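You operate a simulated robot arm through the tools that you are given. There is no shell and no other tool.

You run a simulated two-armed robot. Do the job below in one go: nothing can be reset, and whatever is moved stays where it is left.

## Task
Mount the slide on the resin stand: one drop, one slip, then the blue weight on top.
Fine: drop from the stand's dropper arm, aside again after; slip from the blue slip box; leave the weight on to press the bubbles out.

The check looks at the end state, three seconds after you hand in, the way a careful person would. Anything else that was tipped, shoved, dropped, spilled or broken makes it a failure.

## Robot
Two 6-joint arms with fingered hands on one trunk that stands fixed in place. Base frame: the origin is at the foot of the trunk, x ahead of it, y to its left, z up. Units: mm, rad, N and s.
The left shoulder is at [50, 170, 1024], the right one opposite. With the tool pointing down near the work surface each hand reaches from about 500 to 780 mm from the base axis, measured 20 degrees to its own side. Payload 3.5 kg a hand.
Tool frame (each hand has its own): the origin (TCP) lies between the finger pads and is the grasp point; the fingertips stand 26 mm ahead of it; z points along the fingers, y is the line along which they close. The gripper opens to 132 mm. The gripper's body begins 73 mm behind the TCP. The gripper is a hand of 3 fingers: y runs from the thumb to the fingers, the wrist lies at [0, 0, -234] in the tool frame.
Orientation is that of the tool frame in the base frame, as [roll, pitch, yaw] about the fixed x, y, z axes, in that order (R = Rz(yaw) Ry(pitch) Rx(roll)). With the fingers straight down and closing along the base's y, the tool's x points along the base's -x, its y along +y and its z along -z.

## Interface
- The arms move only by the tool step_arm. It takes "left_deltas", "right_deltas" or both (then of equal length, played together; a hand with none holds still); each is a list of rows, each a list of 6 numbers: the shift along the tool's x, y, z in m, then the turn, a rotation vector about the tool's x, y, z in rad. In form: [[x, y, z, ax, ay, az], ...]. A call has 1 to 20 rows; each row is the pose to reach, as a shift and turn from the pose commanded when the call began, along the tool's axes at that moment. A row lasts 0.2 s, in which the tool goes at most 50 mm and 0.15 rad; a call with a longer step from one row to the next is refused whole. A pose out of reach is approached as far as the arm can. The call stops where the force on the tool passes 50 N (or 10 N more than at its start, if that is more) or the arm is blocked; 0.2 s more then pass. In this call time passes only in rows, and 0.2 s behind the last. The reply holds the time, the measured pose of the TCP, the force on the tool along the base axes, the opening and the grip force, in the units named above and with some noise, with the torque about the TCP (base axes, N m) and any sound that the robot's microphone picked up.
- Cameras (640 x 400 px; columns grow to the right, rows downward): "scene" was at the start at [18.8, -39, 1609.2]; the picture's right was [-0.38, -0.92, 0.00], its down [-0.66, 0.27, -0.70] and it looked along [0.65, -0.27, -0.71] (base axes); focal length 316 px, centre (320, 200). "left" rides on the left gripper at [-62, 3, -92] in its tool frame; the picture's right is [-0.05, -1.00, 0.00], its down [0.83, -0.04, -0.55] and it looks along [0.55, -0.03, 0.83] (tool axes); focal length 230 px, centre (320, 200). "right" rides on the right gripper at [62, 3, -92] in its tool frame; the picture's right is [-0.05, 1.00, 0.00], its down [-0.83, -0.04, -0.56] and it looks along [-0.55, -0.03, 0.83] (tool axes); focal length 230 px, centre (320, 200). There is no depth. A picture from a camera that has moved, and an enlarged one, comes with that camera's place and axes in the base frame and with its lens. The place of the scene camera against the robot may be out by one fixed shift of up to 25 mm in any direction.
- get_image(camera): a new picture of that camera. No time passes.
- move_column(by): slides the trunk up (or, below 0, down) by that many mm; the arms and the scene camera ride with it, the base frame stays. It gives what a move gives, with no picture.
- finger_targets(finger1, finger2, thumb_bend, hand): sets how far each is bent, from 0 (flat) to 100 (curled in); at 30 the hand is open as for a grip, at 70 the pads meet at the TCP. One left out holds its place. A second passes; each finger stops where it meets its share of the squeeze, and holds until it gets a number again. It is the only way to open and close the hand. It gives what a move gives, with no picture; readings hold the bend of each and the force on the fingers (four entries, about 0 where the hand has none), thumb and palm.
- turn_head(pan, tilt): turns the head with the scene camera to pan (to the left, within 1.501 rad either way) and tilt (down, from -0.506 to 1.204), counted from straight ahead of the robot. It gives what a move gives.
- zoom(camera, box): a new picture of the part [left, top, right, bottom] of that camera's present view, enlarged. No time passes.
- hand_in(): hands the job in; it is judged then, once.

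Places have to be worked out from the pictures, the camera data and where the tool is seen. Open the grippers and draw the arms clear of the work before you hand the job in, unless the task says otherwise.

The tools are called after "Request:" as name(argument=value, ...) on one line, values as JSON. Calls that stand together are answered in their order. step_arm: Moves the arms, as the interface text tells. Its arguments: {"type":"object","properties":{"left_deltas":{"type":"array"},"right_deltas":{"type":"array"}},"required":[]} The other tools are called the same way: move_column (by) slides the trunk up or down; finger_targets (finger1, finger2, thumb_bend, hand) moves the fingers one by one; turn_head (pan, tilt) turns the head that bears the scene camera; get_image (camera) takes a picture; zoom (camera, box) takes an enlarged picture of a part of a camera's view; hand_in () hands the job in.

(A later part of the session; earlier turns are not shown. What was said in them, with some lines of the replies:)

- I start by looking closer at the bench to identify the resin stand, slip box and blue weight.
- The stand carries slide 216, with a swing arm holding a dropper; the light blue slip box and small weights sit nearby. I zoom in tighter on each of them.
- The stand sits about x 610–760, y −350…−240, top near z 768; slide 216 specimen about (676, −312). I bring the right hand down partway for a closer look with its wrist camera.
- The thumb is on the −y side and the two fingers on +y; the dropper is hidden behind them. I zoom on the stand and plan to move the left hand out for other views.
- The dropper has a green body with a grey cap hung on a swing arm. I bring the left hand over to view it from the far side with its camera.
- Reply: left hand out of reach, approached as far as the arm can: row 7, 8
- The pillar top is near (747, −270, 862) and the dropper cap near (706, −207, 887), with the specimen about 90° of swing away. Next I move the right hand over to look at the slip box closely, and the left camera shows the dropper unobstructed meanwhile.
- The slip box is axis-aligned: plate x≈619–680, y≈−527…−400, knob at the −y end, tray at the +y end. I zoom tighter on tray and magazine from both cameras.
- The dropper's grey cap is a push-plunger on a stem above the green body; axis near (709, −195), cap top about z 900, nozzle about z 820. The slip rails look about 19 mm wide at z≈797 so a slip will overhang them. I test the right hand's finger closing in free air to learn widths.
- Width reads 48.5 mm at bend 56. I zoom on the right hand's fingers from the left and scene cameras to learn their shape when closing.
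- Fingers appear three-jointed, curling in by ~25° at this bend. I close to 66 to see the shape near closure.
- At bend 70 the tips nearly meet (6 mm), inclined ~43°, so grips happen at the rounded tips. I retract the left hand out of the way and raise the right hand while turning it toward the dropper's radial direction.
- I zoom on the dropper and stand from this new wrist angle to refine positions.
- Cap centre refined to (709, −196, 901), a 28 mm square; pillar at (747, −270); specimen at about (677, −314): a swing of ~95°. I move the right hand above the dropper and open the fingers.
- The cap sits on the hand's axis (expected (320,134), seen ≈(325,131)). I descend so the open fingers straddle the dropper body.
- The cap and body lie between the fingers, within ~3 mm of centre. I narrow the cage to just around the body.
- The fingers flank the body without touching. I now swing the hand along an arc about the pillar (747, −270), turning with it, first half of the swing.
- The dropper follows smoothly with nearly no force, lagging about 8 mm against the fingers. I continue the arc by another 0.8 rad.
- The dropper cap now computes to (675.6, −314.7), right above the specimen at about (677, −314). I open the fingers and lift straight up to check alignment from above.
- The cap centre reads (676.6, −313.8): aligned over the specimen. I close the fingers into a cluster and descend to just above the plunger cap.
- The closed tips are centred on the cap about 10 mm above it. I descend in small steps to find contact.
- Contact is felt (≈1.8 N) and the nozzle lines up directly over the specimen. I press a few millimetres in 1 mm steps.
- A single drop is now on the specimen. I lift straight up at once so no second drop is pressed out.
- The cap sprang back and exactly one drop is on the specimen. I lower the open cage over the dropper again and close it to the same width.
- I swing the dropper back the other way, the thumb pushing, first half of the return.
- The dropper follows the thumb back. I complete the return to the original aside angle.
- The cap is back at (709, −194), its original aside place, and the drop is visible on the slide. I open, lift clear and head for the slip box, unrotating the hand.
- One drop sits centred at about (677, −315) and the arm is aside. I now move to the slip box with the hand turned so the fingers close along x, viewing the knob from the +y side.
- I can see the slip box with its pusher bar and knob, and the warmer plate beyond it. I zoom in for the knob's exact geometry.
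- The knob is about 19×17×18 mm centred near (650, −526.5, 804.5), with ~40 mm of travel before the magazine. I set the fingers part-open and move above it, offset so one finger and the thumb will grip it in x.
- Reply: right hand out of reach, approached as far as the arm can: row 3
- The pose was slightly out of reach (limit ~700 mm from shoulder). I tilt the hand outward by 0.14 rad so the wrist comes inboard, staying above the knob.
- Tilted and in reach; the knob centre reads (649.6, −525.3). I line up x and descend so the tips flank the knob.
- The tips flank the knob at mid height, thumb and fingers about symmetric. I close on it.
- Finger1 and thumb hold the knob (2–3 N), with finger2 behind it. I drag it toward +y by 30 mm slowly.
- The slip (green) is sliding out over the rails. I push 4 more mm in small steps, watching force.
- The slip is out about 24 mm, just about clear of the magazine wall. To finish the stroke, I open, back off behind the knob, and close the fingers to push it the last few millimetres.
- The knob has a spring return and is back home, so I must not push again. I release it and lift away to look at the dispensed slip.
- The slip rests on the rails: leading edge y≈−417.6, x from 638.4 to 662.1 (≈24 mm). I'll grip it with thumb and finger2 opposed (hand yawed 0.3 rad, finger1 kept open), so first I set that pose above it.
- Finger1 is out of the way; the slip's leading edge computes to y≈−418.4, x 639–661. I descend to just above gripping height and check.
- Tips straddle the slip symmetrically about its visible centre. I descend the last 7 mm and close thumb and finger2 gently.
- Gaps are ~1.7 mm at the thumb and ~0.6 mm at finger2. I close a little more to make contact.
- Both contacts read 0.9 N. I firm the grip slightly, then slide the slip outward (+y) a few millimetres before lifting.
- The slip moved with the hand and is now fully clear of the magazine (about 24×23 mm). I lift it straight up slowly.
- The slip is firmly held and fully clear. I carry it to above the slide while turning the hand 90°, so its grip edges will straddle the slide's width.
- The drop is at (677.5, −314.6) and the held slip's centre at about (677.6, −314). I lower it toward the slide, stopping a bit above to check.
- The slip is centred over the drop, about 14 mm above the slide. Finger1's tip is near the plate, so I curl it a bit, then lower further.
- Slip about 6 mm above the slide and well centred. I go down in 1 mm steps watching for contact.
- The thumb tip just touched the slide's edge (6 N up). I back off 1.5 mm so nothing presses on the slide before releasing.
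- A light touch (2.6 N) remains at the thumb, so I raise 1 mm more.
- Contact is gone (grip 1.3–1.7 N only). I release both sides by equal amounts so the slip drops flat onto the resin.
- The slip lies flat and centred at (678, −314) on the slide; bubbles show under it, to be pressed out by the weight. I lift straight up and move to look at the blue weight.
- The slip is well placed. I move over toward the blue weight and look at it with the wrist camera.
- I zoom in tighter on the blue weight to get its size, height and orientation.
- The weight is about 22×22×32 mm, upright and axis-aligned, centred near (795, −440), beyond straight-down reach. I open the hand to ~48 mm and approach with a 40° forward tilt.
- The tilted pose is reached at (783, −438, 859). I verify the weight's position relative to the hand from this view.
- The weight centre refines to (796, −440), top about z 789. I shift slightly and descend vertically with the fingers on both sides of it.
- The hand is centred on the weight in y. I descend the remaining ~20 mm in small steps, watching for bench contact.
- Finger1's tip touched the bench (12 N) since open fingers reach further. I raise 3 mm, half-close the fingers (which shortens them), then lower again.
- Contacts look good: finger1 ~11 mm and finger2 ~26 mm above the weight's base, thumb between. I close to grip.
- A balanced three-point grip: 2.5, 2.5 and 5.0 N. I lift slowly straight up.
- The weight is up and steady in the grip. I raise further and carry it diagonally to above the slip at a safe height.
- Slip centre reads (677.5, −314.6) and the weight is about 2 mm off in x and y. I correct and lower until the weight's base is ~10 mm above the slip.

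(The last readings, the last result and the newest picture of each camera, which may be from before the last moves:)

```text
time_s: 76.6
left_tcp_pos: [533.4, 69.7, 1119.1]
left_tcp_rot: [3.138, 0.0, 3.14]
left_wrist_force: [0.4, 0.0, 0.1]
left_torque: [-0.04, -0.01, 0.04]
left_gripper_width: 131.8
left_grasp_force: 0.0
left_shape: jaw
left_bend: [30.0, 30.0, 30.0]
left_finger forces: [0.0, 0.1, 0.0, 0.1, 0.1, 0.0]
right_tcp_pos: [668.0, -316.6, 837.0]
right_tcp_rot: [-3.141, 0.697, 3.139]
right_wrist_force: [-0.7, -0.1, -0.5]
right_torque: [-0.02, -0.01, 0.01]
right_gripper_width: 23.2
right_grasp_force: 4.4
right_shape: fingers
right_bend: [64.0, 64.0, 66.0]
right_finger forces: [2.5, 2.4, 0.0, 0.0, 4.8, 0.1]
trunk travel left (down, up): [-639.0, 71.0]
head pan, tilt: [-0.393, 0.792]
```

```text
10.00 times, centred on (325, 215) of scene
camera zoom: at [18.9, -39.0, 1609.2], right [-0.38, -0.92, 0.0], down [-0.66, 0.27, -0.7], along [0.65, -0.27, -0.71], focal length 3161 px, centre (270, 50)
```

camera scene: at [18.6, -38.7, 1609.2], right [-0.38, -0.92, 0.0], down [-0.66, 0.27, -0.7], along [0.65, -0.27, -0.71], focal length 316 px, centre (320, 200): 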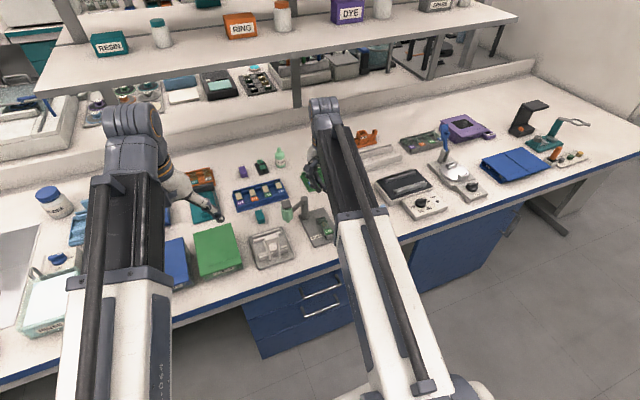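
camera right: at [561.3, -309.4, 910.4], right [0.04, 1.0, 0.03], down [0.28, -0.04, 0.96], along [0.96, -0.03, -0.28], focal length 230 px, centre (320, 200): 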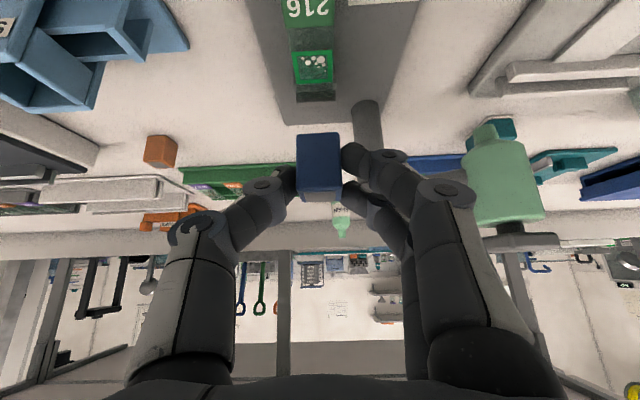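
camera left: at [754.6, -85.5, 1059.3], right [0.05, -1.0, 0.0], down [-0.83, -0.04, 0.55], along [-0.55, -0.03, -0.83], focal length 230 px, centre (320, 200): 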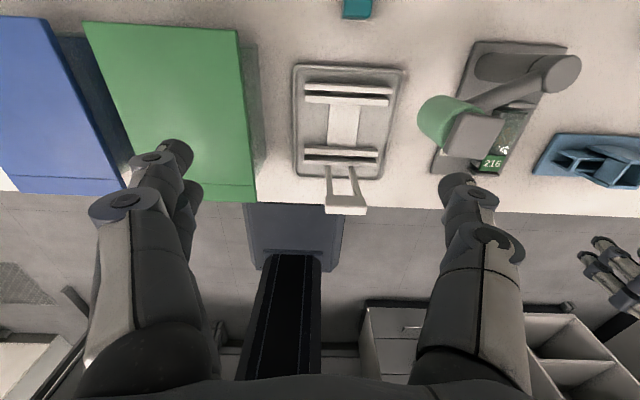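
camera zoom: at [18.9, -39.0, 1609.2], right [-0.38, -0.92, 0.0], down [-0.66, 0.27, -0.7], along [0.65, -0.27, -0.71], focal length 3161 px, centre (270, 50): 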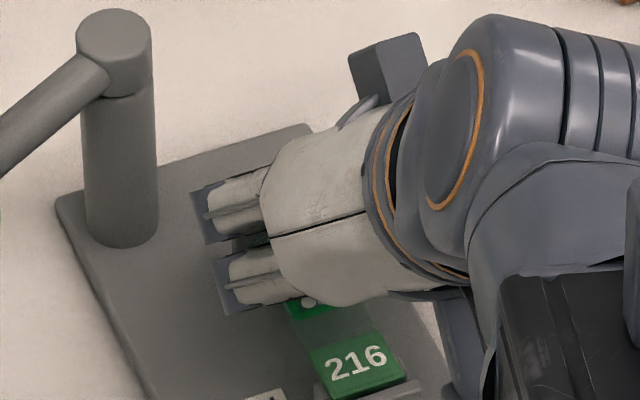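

Weight base is ~10.5 mm above the slip and within 1 mm of centre. I make a small correction and lower 8 mm.

Request:
step_arm(right_deltas=[[0.0019, 0.0004, 0.0019, 0, 0, 0], [0.0038, 0.0007, 0.0038, 0, 0, 0], [0.0057, 0.0007, 0.0057, 0, 0, 0]])

Request:
zoom(camera="right", box=[260, 90, 380, 190])

```text
time_s: 77.4
left_tcp_pos: [533.1, 70.3, 1119.1]
left_tcp_rot: [3.139, -0.001, -3.142]
left_wrist_force: [-0.5, 0.3, 0.1]
left_torque: [0.02, 0.0, 0.02]
left_gripper_width: 131.8
left_grasp_force: 0.0
left_shape: jaw
left_bend: [30.0, 30.0, 30.0]
left_finger forces: [0.1, 0.1, 0.0, 0.0, 0.1, 0.0]
right_tcp_pos: [667.0, -315.1, 826.9]
right_tcp_rot: [-3.141, 0.696, 3.14]
right_wrist_force: [-0.1, 0.3, -1.4]
right_torque: [-0.02, 0.0, -0.03]
right_gripper_width: 23.0
right_grasp_force: 4.5
right_shape: fingers
right_bend: [64.0, 64.0, 66.0]
right_finger forces: [2.5, 2.4, 0.0, 0.1, 4.9, 0.0]
trunk travel left (down, up): [-639.0, 71.0]
head pan, tilt: [-0.393, 0.792]
```

```text
4.00 times, centred on (320, 140) of right
camera zoom: at [559.6, -311.2, 859.8], right [0.04, 1.0, 0.03], down [0.28, -0.04, 0.96], along [0.96, -0.03, -0.28], focal length 920 px, centre (320, 440)
```

zoom: 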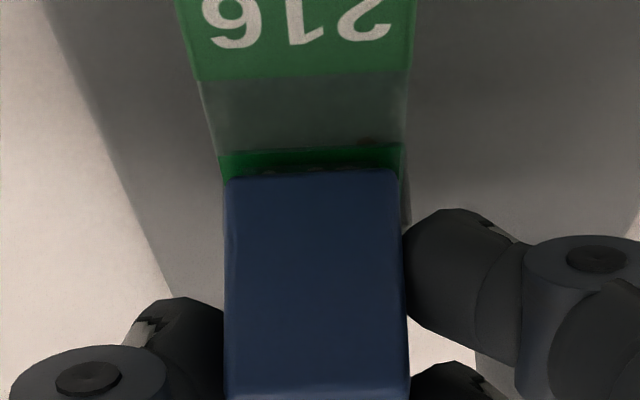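

Almost touching: the weight is centred in y and ~1 mm too far in x. I shift back 1 mm and lower in sub-millimetre steps to contact.

Request:
step_arm(right_deltas=[[0.0008, 0, -0.0006, 0, 0, 0], [0.0014, 0, 0.0001, 0, 0, 0], [0.002, 0, 0.0009, 0, 0, 0]])

Request:
zoom(camera="right", box=[260, 90, 380, 190])

```text
time_s: 78.2
left_tcp_pos: [532.3, 70.6, 1119.8]
left_tcp_rot: [3.141, 0.0, 3.141]
left_wrist_force: [-0.4, 0.4, -0.6]
left_torque: [-0.02, -0.01, 0.01]
left_gripper_width: 131.9
left_grasp_force: 0.1
left_shape: jaw
left_bend: [30.0, 30.0, 30.0]
left_finger forces: [0.0, 0.1, 0.1, 0.0, 0.0, 0.0]
right_tcp_pos: [664.3, -315.4, 826.9]
right_tcp_rot: [3.14, 0.696, 3.141]
right_wrist_force: [0.2, 0.0, -1.7]
right_torque: [0.01, 0.01, -0.01]
right_gripper_width: 23.2
right_grasp_force: 5.2
right_shape: fingers
right_bend: [64.0, 64.0, 66.0]
right_finger forces: [2.3, 2.5, 0.0, 0.0, 4.9, 0.0]
trunk travel left (down, up): [-639.0, 71.0]
head pan, tilt: [-0.393, 0.792]
```

```text
4.00 times, centred on (320, 140) of right
camera zoom: at [558.4, -311.1, 858.1], right [0.04, 1.0, 0.03], down [0.28, -0.04, 0.96], along [0.96, -0.03, -0.28], focal length 920 px, centre (320, 440)
```

zoom: 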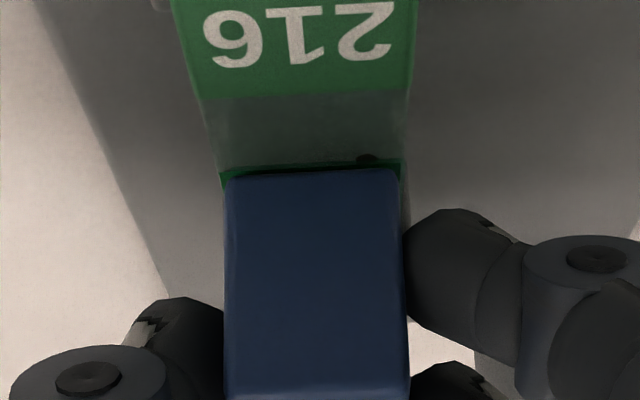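

Margins now look even, and the weight still hangs free (−1.7 N). I lower 2 mm more in 0.5 mm steps to feel contact.

Request:
step_arm(right_deltas=[[0.0003, 0, 0.0004, 0, 0, 0], [0.0006, 0, 0.0008, 0, 0, 0], [0.001, 0, 0.0011, 0, 0, 0], [0.0013, 0, 0.0015, 0, 0, 0]])

Request:
zoom(camera="right", box=[260, 90, 380, 190])

```text
time_s: 79.2
left_tcp_pos: [533.4, 70.6, 1119.9]
left_tcp_rot: [3.14, 0.0, -3.141]
left_wrist_force: [-0.2, 0.2, 0.0]
left_torque: [0.01, -0.01, 0.0]
left_gripper_width: 131.9
left_grasp_force: 0.0
left_shape: jaw
left_bend: [30.0, 30.0, 30.0]
left_finger forces: [0.1, 0.1, 0.0, 0.0, 0.1, 0.0]
right_tcp_pos: [664.6, -313.8, 824.2]
right_tcp_rot: [-3.141, 0.699, 3.138]
right_wrist_force: [-0.7, 0.2, -1.4]
right_torque: [-0.04, 0.01, 0.0]
right_gripper_width: 23.0
right_grasp_force: 4.4
right_shape: fingers
right_bend: [64.0, 64.0, 66.0]
right_finger forces: [2.5, 2.4, 0.0, 0.0, 4.9, 0.1]
trunk travel left (down, up): [-639.0, 71.0]
head pan, tilt: [-0.393, 0.792]
```

```text
4.00 times, centred on (320, 140) of right
camera zoom: at [558.6, -311.2, 856.4], right [0.04, 1.0, 0.03], down [0.28, -0.04, 0.96], along [0.96, -0.03, -0.28], focal length 920 px, centre (320, 440)
```

zoom: 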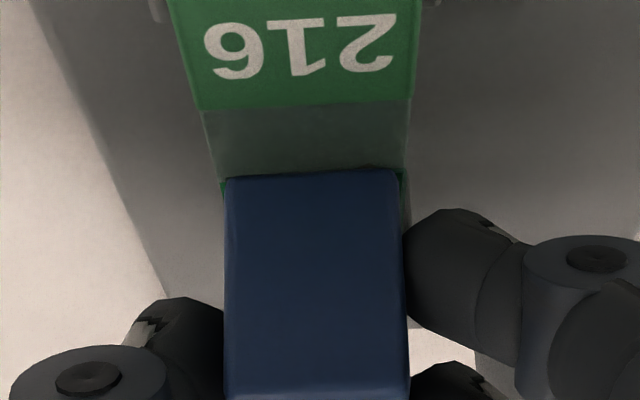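

No contact yet; the weight's near edge coincides with the slip's near edge in view. I continue down in 0.5 mm steps.

Request:
step_arm(right_deltas=[[0.0002, 0, 0.0005, 0, 0, 0], [0.0005, 0, 0.0009, 0, 0, 0], [0.0008, 0, 0.0013, 0, 0, 0]])

Request:
zoom(camera="right", box=[260, 90, 380, 190])

```text
time_s: 80.0
left_tcp_pos: [532.1, 70.0, 1119.1]
left_tcp_rot: [3.139, 0.0, 3.142]
left_wrist_force: [-0.1, -0.3, 0.4]
left_torque: [0.02, -0.02, 0.01]
left_gripper_width: 132.0
left_grasp_force: 0.2
left_shape: jaw
left_bend: [30.0, 30.0, 30.0]
left_finger forces: [0.0, 0.0, 0.1, 0.0, 0.0, 0.0]
right_tcp_pos: [666.1, -315.1, 824.1]
right_tcp_rot: [3.14, 0.699, 3.14]
right_wrist_force: [-0.2, -0.3, 3.3]
right_torque: [0.0, -0.04, 0.01]
right_gripper_width: 22.8
right_grasp_force: 5.5
right_shape: fingers
right_bend: [64.0, 64.0, 66.0]
right_finger forces: [2.7, 2.6, 0.0, 0.0, 5.9, 0.0]
trunk travel left (down, up): [-639.0, 71.0]
head pan, tilt: [-0.393, 0.792]
```

```text
4.00 times, centred on (320, 140) of right
camera zoom: at [558.9, -310.9, 855.1], right [0.04, 1.0, 0.03], down [0.28, -0.04, 0.96], along [0.96, -0.03, -0.28], focal length 920 px, centre (320, 440)
```

zoom: 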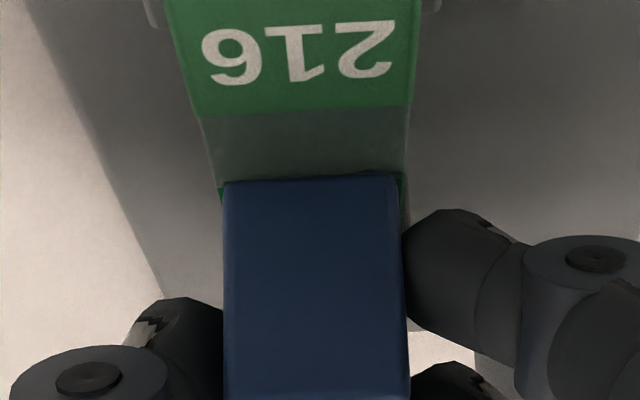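

Contact: the weight now rests on the slip (+3.3 N). I ease up 0.4 mm to relieve the press, then open the fingers evenly.

Request:
step_arm(right_deltas=[[-0.0003, 0, -0.0003, 0, 0, 0]])

Request:
finger_targets(hand="right", finger1=61, finger2=61, thumb_bend=62)

Request:
zoom(camera="right", box=[240, 90, 400, 220])

```text
time_s: 80.4
left_tcp_pos: [533.2, 70.3, 1119.4]
left_tcp_rot: [3.141, 0.0, 3.141]
left_wrist_force: [0.0, 0.5, 0.0]
left_torque: [0.0, -0.01, 0.0]
left_gripper_width: 131.9
left_grasp_force: 0.1
left_shape: jaw
left_bend: [30.0, 30.0, 30.0]
left_finger forces: [0.0, 0.0, 0.1, 0.0, 0.1, 0.0]
right_tcp_pos: [664.1, -314.0, 825.2]
right_tcp_rot: [-3.141, 0.699, 3.141]
right_wrist_force: [0.3, 0.3, 4.5]
right_torque: [-0.01, -0.06, -0.01]
right_gripper_width: 22.6
right_grasp_force: 5.7
right_shape: fingers
right_bend: [64.0, 64.0, 66.0]
right_finger forces: [2.8, 2.8, 0.0, 0.0, 5.8, 0.1]
trunk travel left (down, up): [-639.0, 71.0]
head pan, tilt: [-0.393, 0.792]
```

```text
time_s: 81.4
left_tcp_pos: [532.1, 69.5, 1119.7]
left_tcp_rot: [3.141, 0.0, 3.141]
left_wrist_force: [0.2, 0.9, 0.8]
left_torque: [-0.01, -0.01, -0.01]
left_gripper_width: 132.0
left_grasp_force: 0.0
left_shape: jaw
left_bend: [30.0, 30.0, 30.0]
left_finger forces: [0.1, 0.1, 0.1, 0.0, 0.0, 0.0]
right_tcp_pos: [664.7, -313.4, 823.5]
right_tcp_rot: [3.142, 0.697, 3.139]
right_wrist_force: [0.5, 0.2, -0.1]
right_torque: [0.01, 0.0, 0.01]
right_gripper_width: 29.5
right_grasp_force: 0.1
right_shape: fingers
right_bend: [61.0, 61.0, 62.0]
right_finger forces: [0.0, 0.0, 0.0, 0.0, 0.0, 0.0]
trunk travel left (down, up): [-639.0, 71.0]
head pan, tilt: [-0.393, 0.792]
```

```text
3.08 times, centred on (320, 155) of right
camera zoom: at [558.9, -311.1, 854.9], right [0.04, 1.0, 0.03], down [0.28, -0.04, 0.96], along [0.96, -0.03, -0.28], focal length 708 px, centre (320, 338)
```

zoom: 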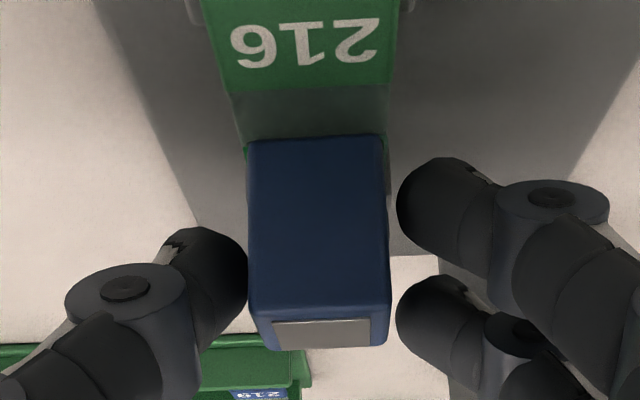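

The weight stands on the slip with all finger forces at zero; the thumb is close to it. I open wider before withdrawing.

Request:
finger_targets(hand="right", finger1=56, finger2=56, thumb_bend=55)

Request:
zoom(camera="right", box=[240, 90, 400, 220])

```text
time_s: 82.4
left_tcp_pos: [533.0, 70.8, 1118.7]
left_tcp_rot: [3.139, 0.001, 3.14]
left_wrist_force: [0.0, 0.0, 0.0]
left_torque: [-0.03, -0.02, -0.02]
left_gripper_width: 131.9
left_grasp_force: 0.1
left_shape: jaw
left_bend: [30.0, 30.0, 30.0]
left_finger forces: [0.0, 0.1, 0.0, 0.0, 0.0, 0.0]
right_tcp_pos: [666.2, -315.1, 823.4]
right_tcp_rot: [3.141, 0.698, 3.139]
right_wrist_force: [0.4, -0.8, 0.0]
right_torque: [0.01, -0.01, 0.01]
right_gripper_width: 48.7
right_grasp_force: 0.1
right_shape: fingers
right_bend: [56.0, 56.0, 55.0]
right_finger forces: [0.0, 0.0, 0.1, 0.1, 0.0, 0.0]
trunk travel left (down, up): [-639.0, 71.0]
head pan, tilt: [-0.393, 0.792]
```

```text
3.08 times, centred on (320, 155) of right
camera zoom: at [558.9, -311.2, 854.9], right [0.04, 1.0, 0.03], down [0.28, -0.04, 0.96], along [0.96, -0.03, -0.28], focal length 708 px, centre (320, 338)
```

zoom: 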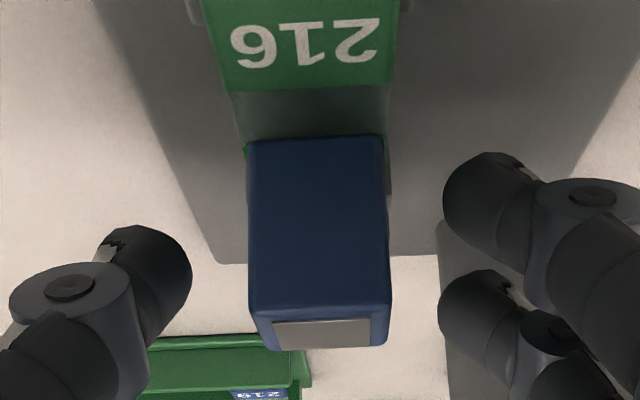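

Clear gaps on both sides. I withdraw back along the finger direction and then upward.

Request:
step_arm(right_deltas=[[0, 0, -0.015, 0, 0, 0], [0, 0, -0.035, 0, 0, 0], [0, 0, -0.06, 0, 0, 0], [0, 0, -0.09, 0, 0, 0], [0, 0, -0.12, 0, 0, 0]])

Request:
get_image(camera="right")

Request:
zoom(camera="scene", box=[270, 170, 370, 250])

```text
time_s: 83.6
left_tcp_pos: [533.4, 70.9, 1119.3]
left_tcp_rot: [3.14, 0.001, 3.14]
left_wrist_force: [-0.8, 0.4, 0.0]
left_torque: [0.01, -0.04, 0.02]
left_gripper_width: 131.9
left_grasp_force: 0.0
left_shape: jaw
left_bend: [30.0, 30.0, 30.0]
left_finger forces: [0.0, 0.0, 0.0, 0.0, 0.0, 0.0]
right_tcp_pos: [592.6, -315.9, 914.5]
right_tcp_rot: [3.14, 0.694, 3.139]
right_wrist_force: [0.4, 0.3, -0.2]
right_torque: [0.01, -0.02, 0.0]
right_gripper_width: 48.9
right_grasp_force: 0.1
right_shape: fingers
right_bend: [56.0, 56.0, 55.0]
right_finger forces: [0.0, 0.0, 0.1, 0.0, 0.0, 0.1]
right hand out of reach, approached as far as the arm can: row 5
trunk travel left (down, up): [-639.0, 71.0]
head pan, tilt: [-0.393, 0.792]
```

```text
taken
camera right: at [486.5, -312.9, 946.0], right [0.04, 1.0, 0.03], down [0.28, -0.04, 0.96], along [0.96, -0.03, -0.28], focal length 230 px, centre (320, 200)
```

right: 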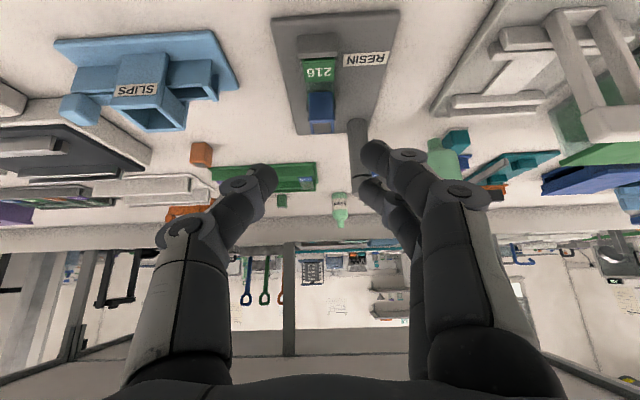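

```text
5.00 times, centred on (320, 210) of scene
camera zoom: at [18.8, -39.0, 1609.2], right [-0.38, -0.92, 0.0], down [-0.66, 0.27, -0.7], along [0.65, -0.27, -0.71], focal length 1580 px, centre (320, 150)
```

zoom: 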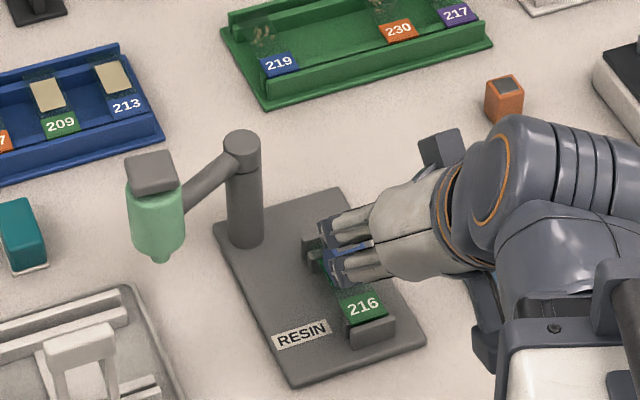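

The weight stands alone on the slip. I bring the right hand up, untilt it and move it away toward its start pose.

Request:
step_arm(right_deltas=[[-0.016, 0, -0.0192, 0, 0.05, 0], [-0.032, -0.01, -0.0384, 0, 0.14, 0], [-0.04, -0.03, -0.065, 0, 0.23, 0], [-0.045, -0.055, -0.095, 0, 0.32, 0], [-0.05, -0.08, -0.125, 0, 0.41, 0], [-0.053, -0.1, -0.155, 0, 0.5, 0], [-0.056, -0.12, -0.185, 0, 0.6, 0], [-0.0589, -0.14, -0.2112, 0, 0.694, 0]])

Request:
get_image(camera="scene")

Request:
get_image(camera="right")

Request:
zoom(camera="scene", box=[270, 170, 370, 250])

```text
time_s: 85.4
left_tcp_pos: [533.9, 70.9, 1119.0]
left_tcp_rot: [3.14, 0.0, -3.141]
left_wrist_force: [0.0, -0.1, 0.5]
left_torque: [-0.03, -0.01, 0.01]
left_gripper_width: 132.0
left_grasp_force: 0.0
left_shape: jaw
left_bend: [30.0, 30.0, 30.0]
left_finger forces: [0.0, 0.1, 0.0, 0.0, 0.1, 0.0]
right_tcp_pos: [500.0, -456.5, 1114.0]
right_tcp_rot: [-3.141, 0.002, 3.14]
right_wrist_force: [0.2, 0.7, 0.1]
right_torque: [0.01, -0.02, 0.0]
right_gripper_width: 48.8
right_grasp_force: 0.0
right_shape: fingers
right_bend: [56.0, 56.0, 55.0]
right_finger forces: [0.0, 0.0, 0.1, 0.0, 0.1, 0.0]
trunk travel left (down, up): [-639.0, 71.0]
head pan, tilt: [-0.393, 0.792]
```

```text
taken
camera scene: at [18.8, -39.1, 1609.2], right [-0.38, -0.92, 0.0], down [-0.66, 0.27, -0.7], along [0.65, -0.27, -0.71], focal length 316 px, centre (320, 200)
```

scene: 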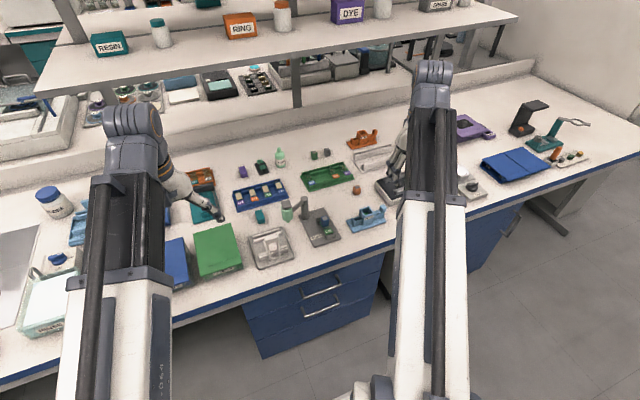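

```text
taken
camera right: at [438.9, -453.0, 1206.9], right [0.05, 1.0, 0.0], down [0.83, -0.05, 0.56], along [0.56, -0.03, -0.83], focal length 230 px, centre (320, 200)
```

right: 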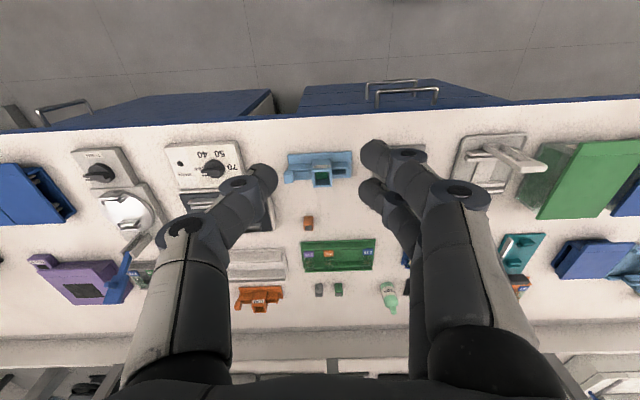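

```text
5.00 times, centred on (320, 210) of scene
camera zoom: at [18.8, -39.1, 1609.2], right [-0.38, -0.92, 0.0], down [-0.66, 0.27, -0.7], along [0.65, -0.27, -0.71], focal length 1580 px, centre (320, 150)
```

zoom: 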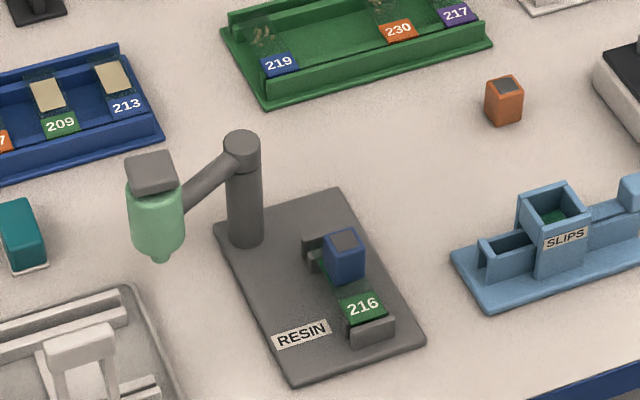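

Everything looks in order from the scene camera. I open the right gripper fully and zoom in to check the weight is seated flat and the dropper is aside.

Request:
finger_targets(hand="right", finger1=30, finger2=30, thumb_bend=30)

Request:
zoom(camera="scene", box=[305, 200, 345, 240])

Request:
zoom(camera="scene", box=[275, 180, 355, 250])

Request:
zoom(camera="right", box=[270, 120, 480, 290])

```text
time_s: 86.4
left_tcp_pos: [532.8, 70.5, 1119.5]
left_tcp_rot: [-3.141, -0.001, -3.141]
left_wrist_force: [-0.2, 0.2, 0.6]
left_torque: [-0.01, -0.01, 0.02]
left_gripper_width: 131.9
left_grasp_force: 0.2
left_shape: jaw
left_bend: [30.0, 30.0, 30.0]
left_finger forces: [0.0, 0.0, 0.1, 0.1, 0.2, 0.1]
right_tcp_pos: [500.0, -455.8, 1113.5]
right_tcp_rot: [3.142, 0.003, 3.14]
right_wrist_force: [0.3, 0.5, 1.8]
right_torque: [-0.02, 0.03, -0.01]
right_gripper_width: 133.7
right_grasp_force: 0.0
right_shape: fingers
right_bend: [30.0, 30.0, 30.0]
right_finger forces: [0.0, 0.1, 0.1, 0.1, 0.1, 0.1]
trunk travel left (down, up): [-639.0, 71.0]
head pan, tilt: [-0.393, 0.792]
```

```text
10.00 times, centred on (325, 220) of scene
camera zoom: at [18.8, -39.0, 1609.2], right [-0.38, -0.92, 0.0], down [-0.66, 0.27, -0.7], along [0.65, -0.27, -0.71], focal length 3161 px, centre (270, 0)
```

zoom: 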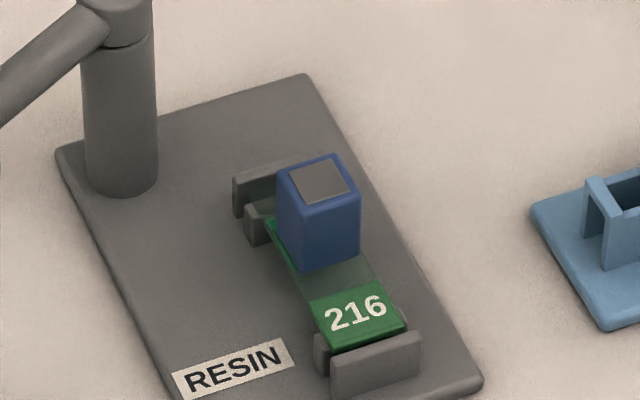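

```text
5.71 times, centred on (315, 215) of scene
camera zoom: at [18.8, -39.0, 1609.2], right [-0.38, -0.92, 0.0], down [-0.66, 0.27, -0.7], along [0.65, -0.27, -0.71], focal length 1806 px, centre (349, 114)
```

zoom: 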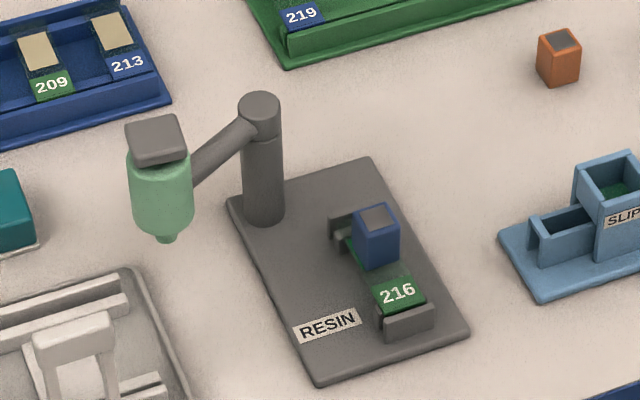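

```text
2.35 times, centred on (375, 205) of right
camera zoom: at [439.1, -452.5, 1206.4], right [0.05, 1.0, 0.0], down [0.83, -0.04, 0.56], along [0.56, -0.03, -0.83], focal length 541 px, centre (191, 188)
```

zoom: 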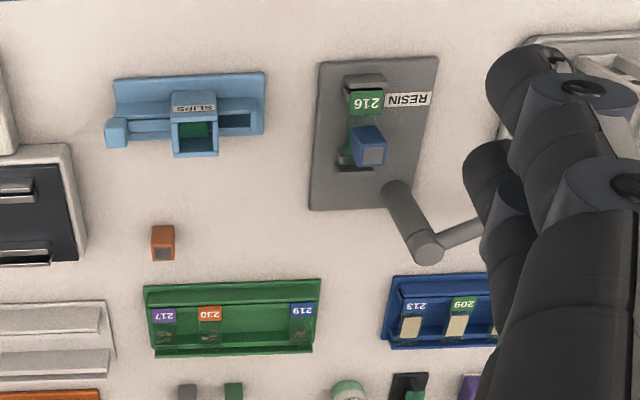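

The weight stands upright on the slip over slide 216, the dropper is in its original aside place, and nothing else has moved. I let a few seconds pass under the weight while drawing the right hand slightly further up and away.

Request:
step_arm(right_deltas=[[0, 0, -0.01, 0, 0, 0], [0, 0, -0.02, 0, 0, 0], [0, 0, -0.03, 0, 0, 0], [0, 0, -0.04, 0, 0, 0], [0, 0, -0.05, 0, 0, 0], [0, 0, -0.05, 0, 0, 0], [0, 0, -0.05, 0, 0, 0], [0, 0, -0.05, 0, 0, 0], [0, 0, -0.05, 0, 0, 0], [0, 0, -0.05, 0, 0, 0], [0, 0, -0.05, 0, 0, 0], [0, 0, -0.05, 0, 0, 0], [0, 0, -0.05, 0, 0, 0], [0, 0, -0.05, 0, 0, 0], [0, 0, -0.05, 0, 0, 0], [0, 0, -0.05, 0, 0, 0], [0, 0, -0.05, 0, 0, 0], [0, 0, -0.05, 0, 0, 0], [0, 0, -0.05, 0, 0, 0], [0, 0, -0.05, 0, 0, 0]])

Request:
zoom(camera="scene", box=[270, 170, 400, 260])

```text
time_s: 90.6
left_tcp_pos: [533.9, 70.2, 1119.4]
left_tcp_rot: [3.138, 0.001, 3.141]
left_wrist_force: [0.9, 0.4, 0.6]
left_torque: [0.04, 0.01, 0.0]
left_gripper_width: 132.0
left_grasp_force: 0.1
left_shape: jaw
left_bend: [30.0, 30.0, 30.0]
left_finger forces: [0.0, 0.0, 0.1, 0.0, 0.0, 0.1]
right_tcp_pos: [501.9, -456.6, 1164.6]
right_tcp_rot: [3.141, 0.003, 3.139]
right_wrist_force: [0.0, 0.0, -0.6]
right_torque: [0.01, -0.01, -0.01]
right_gripper_width: 133.9
right_grasp_force: 0.0
right_shape: fingers
right_bend: [30.0, 30.0, 30.0]
right_finger forces: [0.0, 0.0, 0.0, 0.0, 0.1, 0.1]
trunk travel left (down, up): [-639.0, 71.0]
head pan, tilt: [-0.393, 0.792]
```

```text
4.44 times, centred on (335, 215) of scene
camera zoom: at [18.8, -39.0, 1609.2], right [-0.38, -0.92, 0.0], down [-0.66, 0.27, -0.7], along [0.65, -0.27, -0.71], focal length 1405 px, centre (253, 133)
```

zoom: 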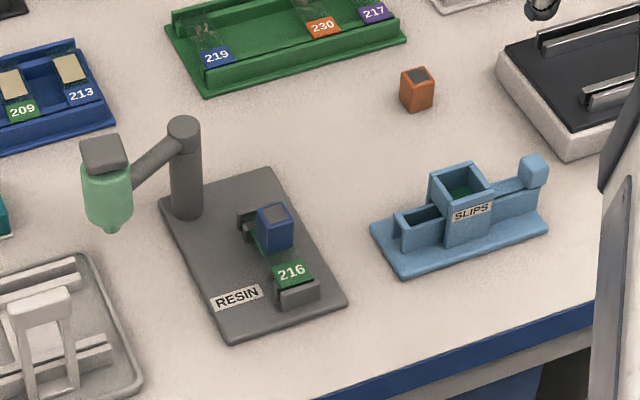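

The final view shows the weight upright on the slip over slide 216. The dropper is aside, the slip box is in its place with the pusher home, and both hands are open and clear. I hand the job in.

Request:
hand_in()

```text
The job is handed in.
```

Slide 216 is mounted on the resin stand and the job is handed in; I haven't seen the check's verdict.

- **Drop:** I swung the stand's dropper arm over the specimen, pressed once for a single drop, and swung the arm back to where it started.
- **Slip:** One slip came out of the blue slip box. I let it fall about 5 mm onto the drop, and it landed flat and centred on the specimen, with bubbles showing underneath. The box's pusher sprang back home.
- **Weight:** The blue weight stands upright on the slip, about 1 mm off its centre. I can't see under it, so I can't say whether the bubbles are fully pressed out. It had been on for about ten seconds when I handed in.

While lowering the slip, the thumb touched the slide's edge lightly (about 6 N). A fingertip also touched the bench beside the weight (about 12 N). I backed off both times, and the last pictures show nothing else moved, tipped or spilled. Both hands are open and clear of the work.
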